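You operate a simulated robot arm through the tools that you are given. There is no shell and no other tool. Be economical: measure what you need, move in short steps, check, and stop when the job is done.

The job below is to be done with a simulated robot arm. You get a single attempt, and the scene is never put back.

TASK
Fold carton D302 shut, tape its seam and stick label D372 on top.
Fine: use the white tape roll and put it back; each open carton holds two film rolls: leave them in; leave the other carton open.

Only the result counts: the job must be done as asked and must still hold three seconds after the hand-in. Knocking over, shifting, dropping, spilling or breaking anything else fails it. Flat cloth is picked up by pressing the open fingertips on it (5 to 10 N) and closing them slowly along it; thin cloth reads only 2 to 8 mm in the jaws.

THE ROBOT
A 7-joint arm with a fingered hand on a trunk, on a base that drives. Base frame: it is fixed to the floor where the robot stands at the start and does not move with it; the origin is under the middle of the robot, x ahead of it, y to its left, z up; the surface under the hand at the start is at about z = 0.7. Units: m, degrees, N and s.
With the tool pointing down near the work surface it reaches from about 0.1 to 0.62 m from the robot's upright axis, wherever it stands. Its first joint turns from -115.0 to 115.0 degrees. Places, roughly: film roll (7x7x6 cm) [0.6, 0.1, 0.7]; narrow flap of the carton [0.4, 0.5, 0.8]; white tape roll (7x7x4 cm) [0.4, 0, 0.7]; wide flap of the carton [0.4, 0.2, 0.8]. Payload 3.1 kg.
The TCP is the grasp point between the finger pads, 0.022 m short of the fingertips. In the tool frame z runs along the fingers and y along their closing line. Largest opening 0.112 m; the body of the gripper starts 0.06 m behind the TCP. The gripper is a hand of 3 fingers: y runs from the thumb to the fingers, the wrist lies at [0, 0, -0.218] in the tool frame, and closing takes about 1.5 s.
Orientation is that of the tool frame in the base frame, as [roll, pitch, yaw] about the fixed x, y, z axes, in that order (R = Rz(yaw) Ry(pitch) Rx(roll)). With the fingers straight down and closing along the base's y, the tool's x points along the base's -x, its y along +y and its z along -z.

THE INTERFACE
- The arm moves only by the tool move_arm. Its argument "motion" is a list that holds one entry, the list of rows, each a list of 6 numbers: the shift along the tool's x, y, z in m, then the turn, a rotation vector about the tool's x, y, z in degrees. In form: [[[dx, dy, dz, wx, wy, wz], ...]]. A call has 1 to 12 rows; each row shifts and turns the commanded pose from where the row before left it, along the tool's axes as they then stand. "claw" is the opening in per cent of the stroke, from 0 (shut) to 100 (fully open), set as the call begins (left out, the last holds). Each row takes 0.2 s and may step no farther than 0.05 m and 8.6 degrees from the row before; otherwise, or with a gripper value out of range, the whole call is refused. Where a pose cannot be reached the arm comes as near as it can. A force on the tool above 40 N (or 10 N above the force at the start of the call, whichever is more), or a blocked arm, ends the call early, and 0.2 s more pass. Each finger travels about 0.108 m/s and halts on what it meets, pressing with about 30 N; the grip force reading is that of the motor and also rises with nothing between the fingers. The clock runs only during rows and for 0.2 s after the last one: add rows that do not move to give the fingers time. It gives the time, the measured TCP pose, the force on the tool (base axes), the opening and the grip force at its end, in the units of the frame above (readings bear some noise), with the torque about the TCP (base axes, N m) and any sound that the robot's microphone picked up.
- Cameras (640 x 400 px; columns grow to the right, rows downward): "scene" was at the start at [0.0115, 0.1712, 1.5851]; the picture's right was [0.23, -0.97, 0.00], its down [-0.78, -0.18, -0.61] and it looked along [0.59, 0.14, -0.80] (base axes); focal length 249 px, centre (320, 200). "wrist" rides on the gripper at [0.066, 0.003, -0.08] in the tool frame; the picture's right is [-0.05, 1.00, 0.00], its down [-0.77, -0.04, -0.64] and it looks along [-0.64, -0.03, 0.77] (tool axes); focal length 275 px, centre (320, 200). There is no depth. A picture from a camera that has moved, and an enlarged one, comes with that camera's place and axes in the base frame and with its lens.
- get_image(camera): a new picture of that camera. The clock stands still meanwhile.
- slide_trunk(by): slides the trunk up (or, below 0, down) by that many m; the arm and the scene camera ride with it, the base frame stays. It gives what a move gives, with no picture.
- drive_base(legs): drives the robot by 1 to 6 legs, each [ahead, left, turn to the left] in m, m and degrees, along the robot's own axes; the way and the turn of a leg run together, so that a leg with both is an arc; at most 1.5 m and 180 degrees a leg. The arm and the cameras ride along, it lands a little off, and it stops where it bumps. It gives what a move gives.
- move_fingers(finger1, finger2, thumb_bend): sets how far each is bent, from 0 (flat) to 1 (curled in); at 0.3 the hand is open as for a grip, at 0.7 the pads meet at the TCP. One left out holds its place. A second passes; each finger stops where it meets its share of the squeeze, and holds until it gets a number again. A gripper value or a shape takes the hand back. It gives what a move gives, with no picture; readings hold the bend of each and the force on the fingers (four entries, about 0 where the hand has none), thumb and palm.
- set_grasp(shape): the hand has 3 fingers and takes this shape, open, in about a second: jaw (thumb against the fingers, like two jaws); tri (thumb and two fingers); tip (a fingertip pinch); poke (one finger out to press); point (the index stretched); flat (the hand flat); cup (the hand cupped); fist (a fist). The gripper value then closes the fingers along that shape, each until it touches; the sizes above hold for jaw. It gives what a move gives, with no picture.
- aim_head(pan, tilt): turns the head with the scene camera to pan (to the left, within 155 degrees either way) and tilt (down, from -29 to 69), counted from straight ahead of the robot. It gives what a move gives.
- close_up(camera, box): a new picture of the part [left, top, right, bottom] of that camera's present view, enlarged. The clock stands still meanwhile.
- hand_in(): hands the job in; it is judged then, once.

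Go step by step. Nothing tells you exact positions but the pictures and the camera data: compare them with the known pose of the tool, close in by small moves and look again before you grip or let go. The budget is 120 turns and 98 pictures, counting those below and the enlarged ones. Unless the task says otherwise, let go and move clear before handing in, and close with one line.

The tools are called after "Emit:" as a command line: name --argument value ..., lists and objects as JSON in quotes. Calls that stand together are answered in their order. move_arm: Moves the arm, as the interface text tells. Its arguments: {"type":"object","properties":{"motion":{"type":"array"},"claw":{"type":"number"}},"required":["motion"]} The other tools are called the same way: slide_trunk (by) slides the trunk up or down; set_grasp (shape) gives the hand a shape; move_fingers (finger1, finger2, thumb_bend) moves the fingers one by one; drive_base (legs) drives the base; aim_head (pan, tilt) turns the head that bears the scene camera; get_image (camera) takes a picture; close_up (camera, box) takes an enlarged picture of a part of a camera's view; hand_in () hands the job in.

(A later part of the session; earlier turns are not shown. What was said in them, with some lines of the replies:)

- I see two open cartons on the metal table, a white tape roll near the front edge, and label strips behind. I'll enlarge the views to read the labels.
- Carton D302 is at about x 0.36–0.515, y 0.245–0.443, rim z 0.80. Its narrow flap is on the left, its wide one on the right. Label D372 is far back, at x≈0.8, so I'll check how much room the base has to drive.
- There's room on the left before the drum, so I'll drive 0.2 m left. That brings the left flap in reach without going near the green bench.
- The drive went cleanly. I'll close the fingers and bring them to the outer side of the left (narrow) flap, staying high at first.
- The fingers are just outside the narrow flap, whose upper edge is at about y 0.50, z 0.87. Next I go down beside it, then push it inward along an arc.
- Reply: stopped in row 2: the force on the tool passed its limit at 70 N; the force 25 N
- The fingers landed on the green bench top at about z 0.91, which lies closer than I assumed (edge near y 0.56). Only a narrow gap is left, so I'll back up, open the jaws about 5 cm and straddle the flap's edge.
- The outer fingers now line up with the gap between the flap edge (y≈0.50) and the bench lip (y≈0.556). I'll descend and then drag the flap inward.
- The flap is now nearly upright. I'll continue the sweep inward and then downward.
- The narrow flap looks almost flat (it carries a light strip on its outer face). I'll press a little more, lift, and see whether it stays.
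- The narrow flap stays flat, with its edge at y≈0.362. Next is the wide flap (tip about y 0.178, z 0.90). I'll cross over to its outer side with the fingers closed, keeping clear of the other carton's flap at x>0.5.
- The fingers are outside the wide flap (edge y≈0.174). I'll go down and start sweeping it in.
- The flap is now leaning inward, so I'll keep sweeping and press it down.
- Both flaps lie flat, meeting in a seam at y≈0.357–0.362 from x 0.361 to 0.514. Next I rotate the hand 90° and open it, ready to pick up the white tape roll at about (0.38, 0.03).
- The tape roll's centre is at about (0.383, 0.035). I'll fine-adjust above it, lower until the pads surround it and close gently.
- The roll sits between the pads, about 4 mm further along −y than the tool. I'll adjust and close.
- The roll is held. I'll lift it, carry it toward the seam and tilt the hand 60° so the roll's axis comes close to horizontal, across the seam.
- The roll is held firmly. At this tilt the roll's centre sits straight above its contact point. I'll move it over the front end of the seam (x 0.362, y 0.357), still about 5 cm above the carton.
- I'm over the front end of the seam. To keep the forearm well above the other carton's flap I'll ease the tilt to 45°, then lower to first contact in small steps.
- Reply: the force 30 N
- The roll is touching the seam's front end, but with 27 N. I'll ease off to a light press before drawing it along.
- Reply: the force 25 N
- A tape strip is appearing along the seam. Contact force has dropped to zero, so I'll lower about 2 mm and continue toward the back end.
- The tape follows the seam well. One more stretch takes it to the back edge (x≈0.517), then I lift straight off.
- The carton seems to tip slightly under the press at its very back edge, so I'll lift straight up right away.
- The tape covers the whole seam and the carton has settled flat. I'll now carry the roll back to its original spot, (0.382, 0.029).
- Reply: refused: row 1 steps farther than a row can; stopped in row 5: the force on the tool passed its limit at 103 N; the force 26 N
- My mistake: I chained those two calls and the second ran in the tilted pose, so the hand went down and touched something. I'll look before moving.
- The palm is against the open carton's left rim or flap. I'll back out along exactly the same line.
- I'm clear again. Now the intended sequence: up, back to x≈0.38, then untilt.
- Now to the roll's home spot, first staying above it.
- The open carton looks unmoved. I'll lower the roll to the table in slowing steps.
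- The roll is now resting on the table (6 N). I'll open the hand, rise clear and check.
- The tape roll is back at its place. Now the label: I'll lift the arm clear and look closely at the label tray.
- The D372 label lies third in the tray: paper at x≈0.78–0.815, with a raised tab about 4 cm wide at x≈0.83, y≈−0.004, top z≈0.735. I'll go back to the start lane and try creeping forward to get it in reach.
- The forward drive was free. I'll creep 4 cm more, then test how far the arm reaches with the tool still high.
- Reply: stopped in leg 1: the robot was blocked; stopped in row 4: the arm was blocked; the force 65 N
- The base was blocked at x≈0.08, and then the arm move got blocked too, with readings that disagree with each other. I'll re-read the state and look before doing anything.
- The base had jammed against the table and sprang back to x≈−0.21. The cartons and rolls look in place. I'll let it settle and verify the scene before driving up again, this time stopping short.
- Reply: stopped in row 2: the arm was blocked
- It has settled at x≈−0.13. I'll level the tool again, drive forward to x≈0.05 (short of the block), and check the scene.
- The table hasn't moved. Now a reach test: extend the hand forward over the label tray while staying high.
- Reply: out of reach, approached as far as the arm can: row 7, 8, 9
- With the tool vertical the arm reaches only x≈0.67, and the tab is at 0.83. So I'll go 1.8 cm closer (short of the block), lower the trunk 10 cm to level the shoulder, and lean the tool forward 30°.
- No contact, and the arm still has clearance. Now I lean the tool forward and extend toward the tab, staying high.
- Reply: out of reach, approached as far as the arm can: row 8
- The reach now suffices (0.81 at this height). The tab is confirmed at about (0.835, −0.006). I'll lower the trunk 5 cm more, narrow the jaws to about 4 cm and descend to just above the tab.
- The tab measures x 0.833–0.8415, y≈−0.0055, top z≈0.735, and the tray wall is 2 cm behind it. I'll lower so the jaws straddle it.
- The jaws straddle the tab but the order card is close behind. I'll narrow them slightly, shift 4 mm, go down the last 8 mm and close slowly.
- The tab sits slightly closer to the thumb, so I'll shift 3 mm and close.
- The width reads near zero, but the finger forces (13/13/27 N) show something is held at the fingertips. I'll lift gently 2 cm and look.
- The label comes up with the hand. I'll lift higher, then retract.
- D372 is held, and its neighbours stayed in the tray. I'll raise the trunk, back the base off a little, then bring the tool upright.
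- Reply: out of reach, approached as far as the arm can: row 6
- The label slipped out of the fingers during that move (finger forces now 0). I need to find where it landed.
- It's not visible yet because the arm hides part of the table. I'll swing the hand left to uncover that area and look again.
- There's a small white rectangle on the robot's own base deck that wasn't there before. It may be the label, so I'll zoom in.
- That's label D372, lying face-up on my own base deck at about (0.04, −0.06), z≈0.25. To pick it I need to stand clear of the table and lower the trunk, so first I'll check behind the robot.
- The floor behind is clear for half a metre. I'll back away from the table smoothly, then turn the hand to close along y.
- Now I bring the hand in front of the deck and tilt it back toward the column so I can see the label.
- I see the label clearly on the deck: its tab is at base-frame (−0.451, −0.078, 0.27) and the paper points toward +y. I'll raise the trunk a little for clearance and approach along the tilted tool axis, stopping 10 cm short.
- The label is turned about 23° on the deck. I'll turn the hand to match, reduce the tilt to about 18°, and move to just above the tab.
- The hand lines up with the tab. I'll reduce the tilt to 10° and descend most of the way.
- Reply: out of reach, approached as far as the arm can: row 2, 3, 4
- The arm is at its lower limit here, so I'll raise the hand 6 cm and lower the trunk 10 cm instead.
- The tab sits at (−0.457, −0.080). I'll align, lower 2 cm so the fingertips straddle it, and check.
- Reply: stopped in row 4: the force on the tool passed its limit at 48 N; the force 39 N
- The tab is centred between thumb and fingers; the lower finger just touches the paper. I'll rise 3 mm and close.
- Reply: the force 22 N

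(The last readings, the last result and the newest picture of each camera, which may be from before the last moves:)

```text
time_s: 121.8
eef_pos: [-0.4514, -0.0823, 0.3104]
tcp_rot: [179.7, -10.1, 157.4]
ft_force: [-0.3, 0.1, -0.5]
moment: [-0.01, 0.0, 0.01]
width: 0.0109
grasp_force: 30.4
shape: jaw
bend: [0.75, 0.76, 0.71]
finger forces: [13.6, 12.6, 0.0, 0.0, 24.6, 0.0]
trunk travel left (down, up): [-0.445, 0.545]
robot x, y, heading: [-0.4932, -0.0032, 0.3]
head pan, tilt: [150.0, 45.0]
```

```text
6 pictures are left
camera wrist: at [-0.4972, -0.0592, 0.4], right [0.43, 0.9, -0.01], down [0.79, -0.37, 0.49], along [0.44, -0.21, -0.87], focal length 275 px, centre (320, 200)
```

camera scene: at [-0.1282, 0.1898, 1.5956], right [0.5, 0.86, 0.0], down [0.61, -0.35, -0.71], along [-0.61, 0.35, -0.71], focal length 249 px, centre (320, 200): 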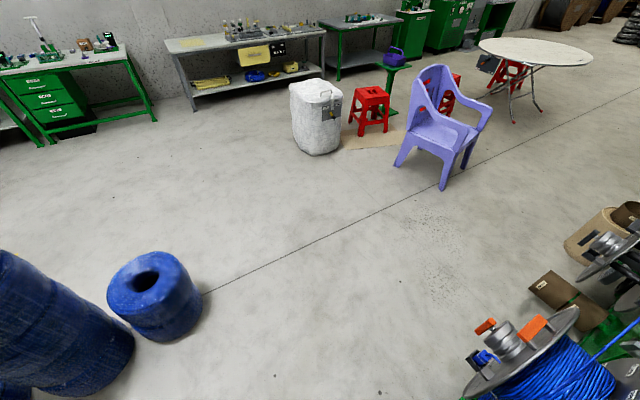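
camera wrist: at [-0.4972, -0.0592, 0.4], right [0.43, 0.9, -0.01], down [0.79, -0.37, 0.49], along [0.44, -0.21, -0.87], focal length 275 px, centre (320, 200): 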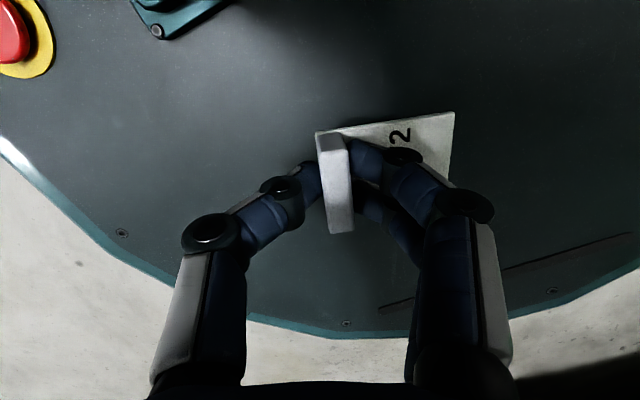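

The grip is firm this time (jaws 11 mm apart on the tab). I'll keep this orientation so the label stays level, slide out forward first, then up.

Emit:
move_arm --motion '[[[-0.0259, 0.0111, -0.0046, 0, 0, 0], [-0.0259, 0.0111, -0.0046, 0, 0, 0], [-0.0259, 0.0111, -0.0046, 0, 0, 0], [-0.0259, 0.0111, -0.0046, 0, 0, 0], [-0.0259, 0.0111, -0.0046, 0, 0, 0], [-0.0259, 0.0111, -0.0046, 0, 0, 0], [-0.0259, 0.0111, -0.0046, 0, 0, 0], [0, 0, 0, 0, 0, 0]]]'

Emit:
move_arm --motion '[[[-0.0052, 0.0262, -0.0314, 0, 0, 0], [-0.0052, 0.0262, -0.0314, 0, 0, 0], [-0.0052, 0.0262, -0.0314, 0, 0, 0], [-0.0052, 0.0262, -0.0314, 0, 0, 0], [-0.0052, 0.0262, -0.0314, 0, 0, 0], [0, 0, 0, 1.33, 0, -7.55], [0, 0, 0, 1.33, 0, -7.55], [0, 0, 0, 1.33, 0, -7.55], [0, 0, 0, 0, 0, 0]]]'

Emit:
slide_trunk --by 0.28

```text
time_s: 123.6
eef_pos: [-0.2479, -0.0794, 0.312]
tcp_rot: [179.9, -10.0, 157.3]
ft_force: [-0.2, 0.5, 0.3]
moment: [-0.02, -0.02, 0.02]
width: 0.0109
grasp_force: 30.4
shape: jaw
bend: [0.75, 0.76, 0.71]
finger forces: [13.6, 11.8, 0.1, 0.0, 24.7, 0.0]
trunk travel left (down, up): [-0.445, 0.545]
robot x, y, heading: [-0.4923, -0.0054, 0.4]
head pan, tilt: [150.0, 45.0]
```

```text
time_s: 125.6
eef_pos: [-0.1488, 0.019, 0.4621]
tcp_rot: [179.9, -10.0, -179.5]
ft_force: [-0.1, 0.1, -0.6]
moment: [-0.02, 0.0, -0.02]
width: 0.011
grasp_force: 30.5
shape: jaw
bend: [0.75, 0.76, 0.71]
finger forces: [13.7, 11.2, 0.0, 0.0, 24.7, 0.1]
trunk travel left (down, up): [-0.445, 0.545]
robot x, y, heading: [-0.4928, -0.0019, 0.6]
head pan, tilt: [150.0, 45.0]
```

```text
time_s: 128.5
eef_pos: [-0.15, 0.0198, 0.7429]
tcp_rot: [179.8, -10.0, -179.5]
ft_force: [0.3, -0.4, -0.3]
moment: [-0.03, 0.02, -0.01]
width: 0.0108
grasp_force: 29.5
shape: jaw
bend: [0.75, 0.76, 0.71]
finger forces: [13.6, 11.2, 0.0, 0.0, 24.7, 0.0]
trunk travel left (down, up): [-0.725, 0.265]
robot x, y, heading: [-0.4962, -0.0054, 0.1]
head pan, tilt: [150.0, 45.0]
```

Emit:
move_arm --motion '[[[0.0066, 0, -0.0374, 0, 0, 0], [0.0066, 0, -0.0374, 0, 0, 0], [0.0066, 0, -0.0374, 0, 0, 0], [0.0066, 0, -0.0374, 0, 0, 0], [0.0066, 0, -0.0374, 0, 0, 0], [0.0066, 0, -0.0374, 0, 0, 0], [0.0066, 0, -0.0374, 0, 0, 0], [0.0066, 0, -0.0374, 0, 0, 0], [0, 0, 0, 0, 0, 0]]]'

Emit:
drive_base --legs '[[0.48, 0, 0], [0, 0.17, 0]]'

Emit:
aim_head --pan 13 --tilt 55

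```text
time_s: 130.5
eef_pos: [-0.1493, 0.0196, 1.0461]
tcp_rot: [179.8, -10.0, -179.6]
ft_force: [-0.3, -0.8, -0.4]
moment: [0.0, 0.01, 0.01]
width: 0.0105
grasp_force: 30.3
shape: jaw
bend: [0.74, 0.76, 0.71]
finger forces: [13.7, 11.0, 0.0, 0.0, 24.6, 0.0]
out of reach, approached as far as the arm can: row 3
trunk travel left (down, up): [-0.725, 0.265]
robot x, y, heading: [-0.4912, -0.0085, 0.1]
head pan, tilt: [150.0, 45.0]
```

```text
time_s: 134.4
eef_pos: [0.3386, 0.1806, 1.0456]
tcp_rot: [179.8, -10.0, 179.6]
ft_force: [0.3, -0.1, 0.0]
moment: [-0.02, 0.02, 0.03]
width: 0.0105
grasp_force: 30.0
shape: jaw
bend: [0.74, 0.76, 0.71]
finger forces: [13.7, 11.0, 0.0, 0.0, 24.6, 0.1]
trunk travel left (down, up): [-0.725, 0.265]
robot x, y, heading: [-0.0078, 0.1624, -0.6]
head pan, tilt: [150.0, 45.0]
```

```text
time_s: 136.6
eef_pos: [0.3381, 0.1791, 1.0463]
tcp_rot: [179.8, -10.1, 179.6]
ft_force: [-0.3, -0.7, -0.9]
moment: [-0.02, 0.0, -0.04]
width: 0.0103
grasp_force: 29.6
shape: jaw
bend: [0.74, 0.76, 0.71]
finger forces: [13.7, 11.0, 0.0, 0.1, 24.5, 0.0]
trunk travel left (down, up): [-0.725, 0.265]
robot x, y, heading: [-0.0053, 0.1583, -0.8]
head pan, tilt: [13.0, 55.0]
```

Still firmly held. I'll move above the free front part of the wide flap, next to the tape, and check.

Emit:
move_arm --motion '[[[-0.0183, 0.0168, 0.0264, 0, 0, 0], [-0.0183, 0.0168, 0.0264, 0, 0, 0], [-0.0183, 0.0168, 0.0264, 0, 0, 0], [-0.0183, 0.0168, 0.0264, 0, 0, 0], [-0.0183, 0.0168, 0.0264, 0, 0, 0], [0, 0, 0, 0, 0, 0]]]'

Emit:
get_image --camera "wrist"

```text
time_s: 138.0
eef_pos: [0.4033, 0.2651, 0.9007]
tcp_rot: [179.8, -10.0, 179.6]
ft_force: [-0.3, 0.5, -0.4]
moment: [0.02, 0.0, -0.01]
width: 0.0107
grasp_force: 29.8
shape: jaw
bend: [0.74, 0.76, 0.71]
finger forces: [13.7, 11.0, 0.1, 0.0, 24.7, 0.1]
trunk travel left (down, up): [-0.725, 0.265]
robot x, y, heading: [-0.0055, 0.1611, -0.4]
head pan, tilt: [13.0, 55.0]
```

```text
5 pictures are left
camera wrist: at [0.3511, 0.2685, 0.9908], right [0.05, 1.0, 0.0], down [0.87, -0.04, 0.49], along [0.49, -0.03, -0.87], focal length 275 px, centre (320, 200)
```

wrist: 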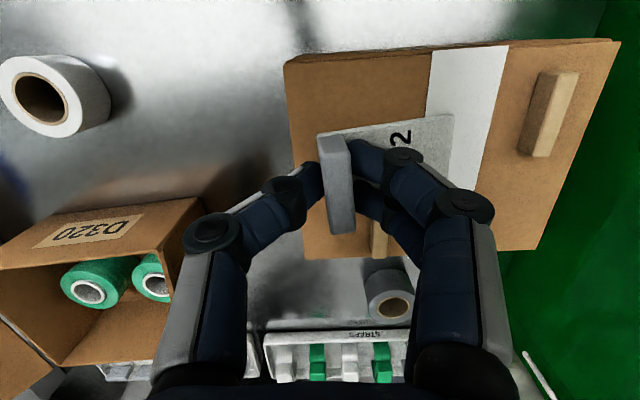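

The label hovers over clear cardboard between the carton edge (y 0.245) and the tape (y 0.34). I'll lower it to just above the flap.

Emit:
move_arm --motion '[[[-0.0043, 0.007, 0.0246, 0, 0, 0], [-0.0035, 0, 0.0197, 0, 0, 0], [-0.0017, 0, 0.0098, 0, 0, 0], [-0.0005, 0, 0.003, 0, 0, 0], [-0.0004, 0, 0.002, 0, 0, 0], [0, 0, 0, 0, 0, 0]]]'

```text
time_s: 139.4
eef_pos: [0.4056, 0.2717, 0.8399]
tcp_rot: [179.7, -10.0, 179.7]
ft_force: [0.3, -0.9, 0.1]
moment: [-0.03, 0.02, 0.01]
width: 0.0108
grasp_force: 30.0
shape: jaw
bend: [0.74, 0.76, 0.71]
finger forces: [13.8, 10.9, 0.0, 0.0, 24.8, 0.0]
trunk travel left (down, up): [-0.725, 0.265]
robot x, y, heading: [-0.0036, 0.1612, -0.5]
head pan, tilt: [13.0, 55.0]
```

Emit:
move_arm --motion '[[[-0.0003, 0, 0.002, 0, 0, 0], [-0.0003, 0, 0.002, 0, 0, 0], [0, 0, 0, 0, 0, 0]]]'

```text
time_s: 140.2
eef_pos: [0.4041, 0.273, 0.8353]
tcp_rot: [179.7, -10.0, 179.6]
ft_force: [-0.7, -0.6, 0.7]
moment: [-0.01, 0.0, 0.01]
width: 0.0106
grasp_force: 30.0
shape: jaw
bend: [0.74, 0.76, 0.71]
finger forces: [13.8, 11.0, 0.0, 0.0, 24.7, 0.0]
trunk travel left (down, up): [-0.725, 0.265]
robot x, y, heading: [-0.0041, 0.1577, -0.3]
head pan, tilt: [13.0, 55.0]
```

Not yet touching, so I'll continue in small steps.

Emit:
move_arm --motion '[[[-0.0003, 0, 0.0015, 0, 0, 0], [-0.0003, 0, 0.0015, 0, 0, 0], [0, 0, 0, 0, 0, 0]]]'

```text
time_s: 141.0
eef_pos: [0.4048, 0.2721, 0.8332]
tcp_rot: [179.9, -10.0, 179.6]
ft_force: [-0.3, -0.3, 0.6]
moment: [0.07, 0.01, 0.0]
width: 0.0106
grasp_force: 30.5
shape: jaw
bend: [0.74, 0.76, 0.71]
finger forces: [13.3, 12.1, 0.0, 0.0, 25.1, 0.1]
trunk travel left (down, up): [-0.725, 0.265]
robot x, y, heading: [-0.0029, 0.1603, -0.4]
head pan, tilt: [13.0, 55.0]
```

Emit:
move_arm --motion '[[[-0.0003, 0, 0.0015, 0, 0, 0], [-0.0003, 0, 0.0015, 0, 0, 0], [0, 0, 0, 0, 0, 0], [0, 0, 0, 0, 0, 0]]]'

```text
time_s: 142.0
eef_pos: [0.4044, 0.2718, 0.8313]
tcp_rot: [179.8, -10.0, 179.6]
ft_force: [-1.0, 0.2, 5.0]
moment: [0.16, -0.05, 0.04]
width: 0.0105
grasp_force: 29.8
shape: jaw
bend: [0.74, 0.76, 0.71]
finger forces: [12.5, 17.5, 0.1, 0.0, 25.5, 0.1]
trunk travel left (down, up): [-0.725, 0.265]
robot x, y, heading: [-0.002, 0.1602, -0.7]
head pan, tilt: [13.0, 55.0]
```

It's touching at 5 N. I'll press a bit harder so it sticks, and hold.

Emit:
move_arm --motion '[[[-0.0003, 0, 0.0015, 0, 0, 0], [-0.0003, 0, 0.0015, 0, 0, 0], [0, 0, 0, 0, 0, 0], [0, 0, 0, 0, 0, 0], [0, 0, 0, 0, 0, 0]]]'

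Emit:
close_up --camera "wrist" --box '[240, 60, 560, 260]'

```text
time_s: 143.2
eef_pos: [0.4054, 0.2717, 0.829]
tcp_rot: [179.8, -9.8, 179.6]
ft_force: [3.5, 2.5, 29.6]
moment: [0.43, -0.14, 0.01]
width: 0.0121
grasp_force: 29.6
shape: jaw
bend: [0.75, 0.78, 0.71]
finger forces: [15.0, 27.8, 0.0, 0.0, 30.3, 0.0]
trunk travel left (down, up): [-0.725, 0.265]
robot x, y, heading: [-0.0042, 0.1581, -0.5]
head pan, tilt: [13.0, 55.0]
```

```text
2.00 times, centred on (400, 160) of wrist
camera zoom: at [0.3517, 0.2746, 0.9193], right [0.05, 1.0, 0.0], down [0.87, -0.04, 0.49], along [0.49, -0.03, -0.87], focal length 551 px, centre (160, 280)
```

zoom: 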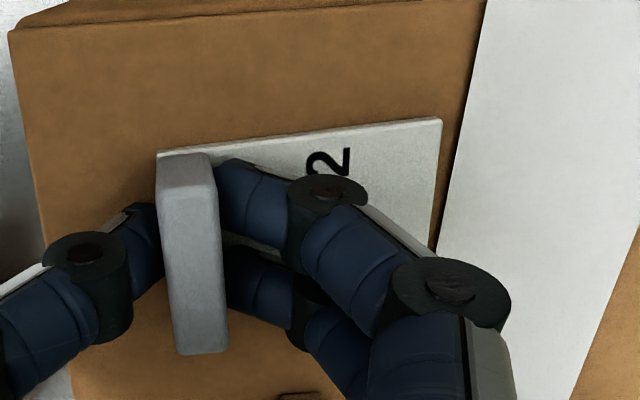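

The label lies flat beside the tape and has been pressed with about 30 N. I'll ease off, open the fingers and lift straight up.

Emit:
move_arm --motion '[[[0.0003, 0, -0.0015, 0, 0, 0], [0, 0, 0, 0, 0, 0]]]'

Emit:
move_arm --motion '[[[0, 0, 0, 0, 0, 0], [0, 0, 0, 0, 0, 0], [0, 0, 0, 0, 0, 0], [0, 0, 0, 0, 0, 0], [0.0009, 0, -0.005, 0, 0, 0], [0.0026, 0, -0.015, 0, 0, 0], [0.005, 0, -0.03, 0, 0, 0], [0.007, 0, -0.04, 0, 0, 0], [0.007, 0, -0.04, 0, 0, 0], [0, 0, 0, 0, 0, 0]]]' --claw 45

Emit:
get_image --camera "wrist"

```text
time_s: 143.8
eef_pos: [0.4039, 0.2699, 0.8278]
tcp_rot: [179.9, -10.0, 179.6]
ft_force: [3.0, 0.5, 19.7]
moment: [0.27, -0.12, 0.01]
width: 0.0117
grasp_force: 30.3
shape: jaw
bend: [0.75, 0.78, 0.71]
finger forces: [14.8, 22.6, 0.1, 0.1, 29.1, 0.0]
trunk travel left (down, up): [-0.725, 0.265]
robot x, y, heading: [-0.0095, 0.1594, -0.4]
head pan, tilt: [13.0, 55.0]
```

```text
time_s: 146.0
eef_pos: [0.4049, 0.2702, 0.962]
tcp_rot: [179.8, -10.1, 179.7]
ft_force: [-0.4, -1.0, -0.3]
moment: [0.02, 0.0, 0.03]
width: 0.0498
grasp_force: 0.0
shape: jaw
bend: [0.73, 0.73, 0.7]
finger forces: [0.1, 0.0, 0.0, 0.1, 0.0, 0.1]
trunk travel left (down, up): [-0.725, 0.265]
robot x, y, heading: [-0.0055, 0.161, -0.6]
head pan, tilt: [13.0, 55.0]
```

```text
3 pictures are left
camera wrist: at [0.3533, 0.2736, 1.0529], right [0.05, 1.0, -0.01], down [0.87, -0.04, 0.49], along [0.49, -0.03, -0.87], focal length 275 px, centre (320, 200)
```

wrist: 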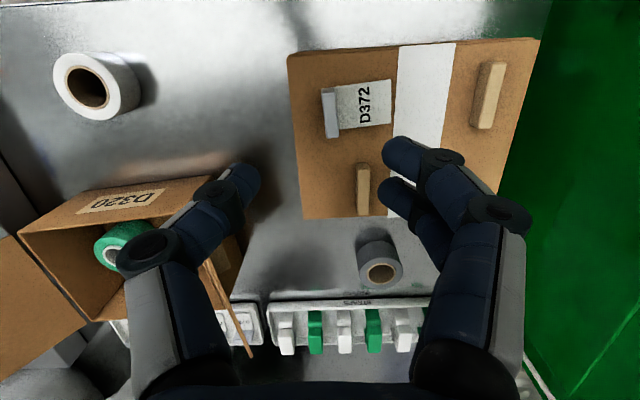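

D372 is stuck on the carton beside the tape. I'll move the arm well clear and do a final check of the scene.

Emit:
move_arm --motion '[[[0.006, -0.02, -0.04, 0, 0, 0], [0.006, -0.02, -0.04, 0, 0, 0], [0.006, -0.04, -0.02, 0, 0, 0], [0, -0.045, 0, 0, 0, 0], [0, -0.045, 0, 0, 0, 0], [0, -0.045, 0, 0, 0, 0], [0, -0.045, 0, 0, 0, 0], [0, -0.045, 0, 0, 0, 0], [0, -0.045, 0, 0, 0, 0], [0, 0, 0, 0, 0, 0]]]'

Emit:
close_up --camera "scene" --box '[290, 140, 510, 310]'

```text
time_s: 148.2
eef_pos: [0.4017, -0.0823, 1.0614]
tcp_rot: [179.9, -10.0, 179.6]
ft_force: [0.0, 0.4, 0.1]
moment: [-0.05, 0.02, 0.02]
width: 0.0499
grasp_force: 0.1
shape: jaw
bend: [0.73, 0.73, 0.7]
finger forces: [0.0, 0.1, 0.1, 0.1, 0.0, 0.0]
trunk travel left (down, up): [-0.725, 0.265]
robot x, y, heading: [-0.0009, 0.1577, -0.6]
head pan, tilt: [13.0, 55.0]
```

```text
2.35 times, centred on (400, 225) of scene
camera zoom: at [0.0054, 0.3317, 1.582], right [0.22, -0.98, 0.0], down [-0.8, -0.18, -0.57], along [0.56, 0.12, -0.82], focal length 586 px, centre (132, 141)
```

zoom: 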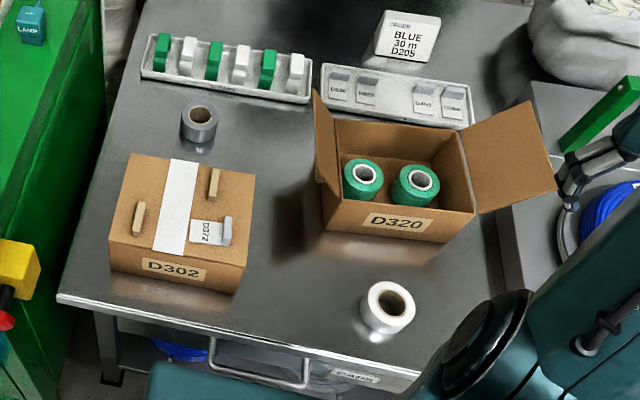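

Everything looks right: carton D302 is shut and taped with D372 on top, the white roll is back, D320 is open with its film rolls in it, and the arm is clear. I'm handing it in.

Emit:
hand_in

```text
The job is handed in.
```

I folded carton D302 shut, taped its seam, stuck label D372 on top and put the white tape roll back. Along the way the palm pressed on D320's left flap or rim once, the base jammed against the table once, and the label fell onto my own deck before I placed it. The final picture shows D320 still open with its film rolls, and nothing visibly out of place.
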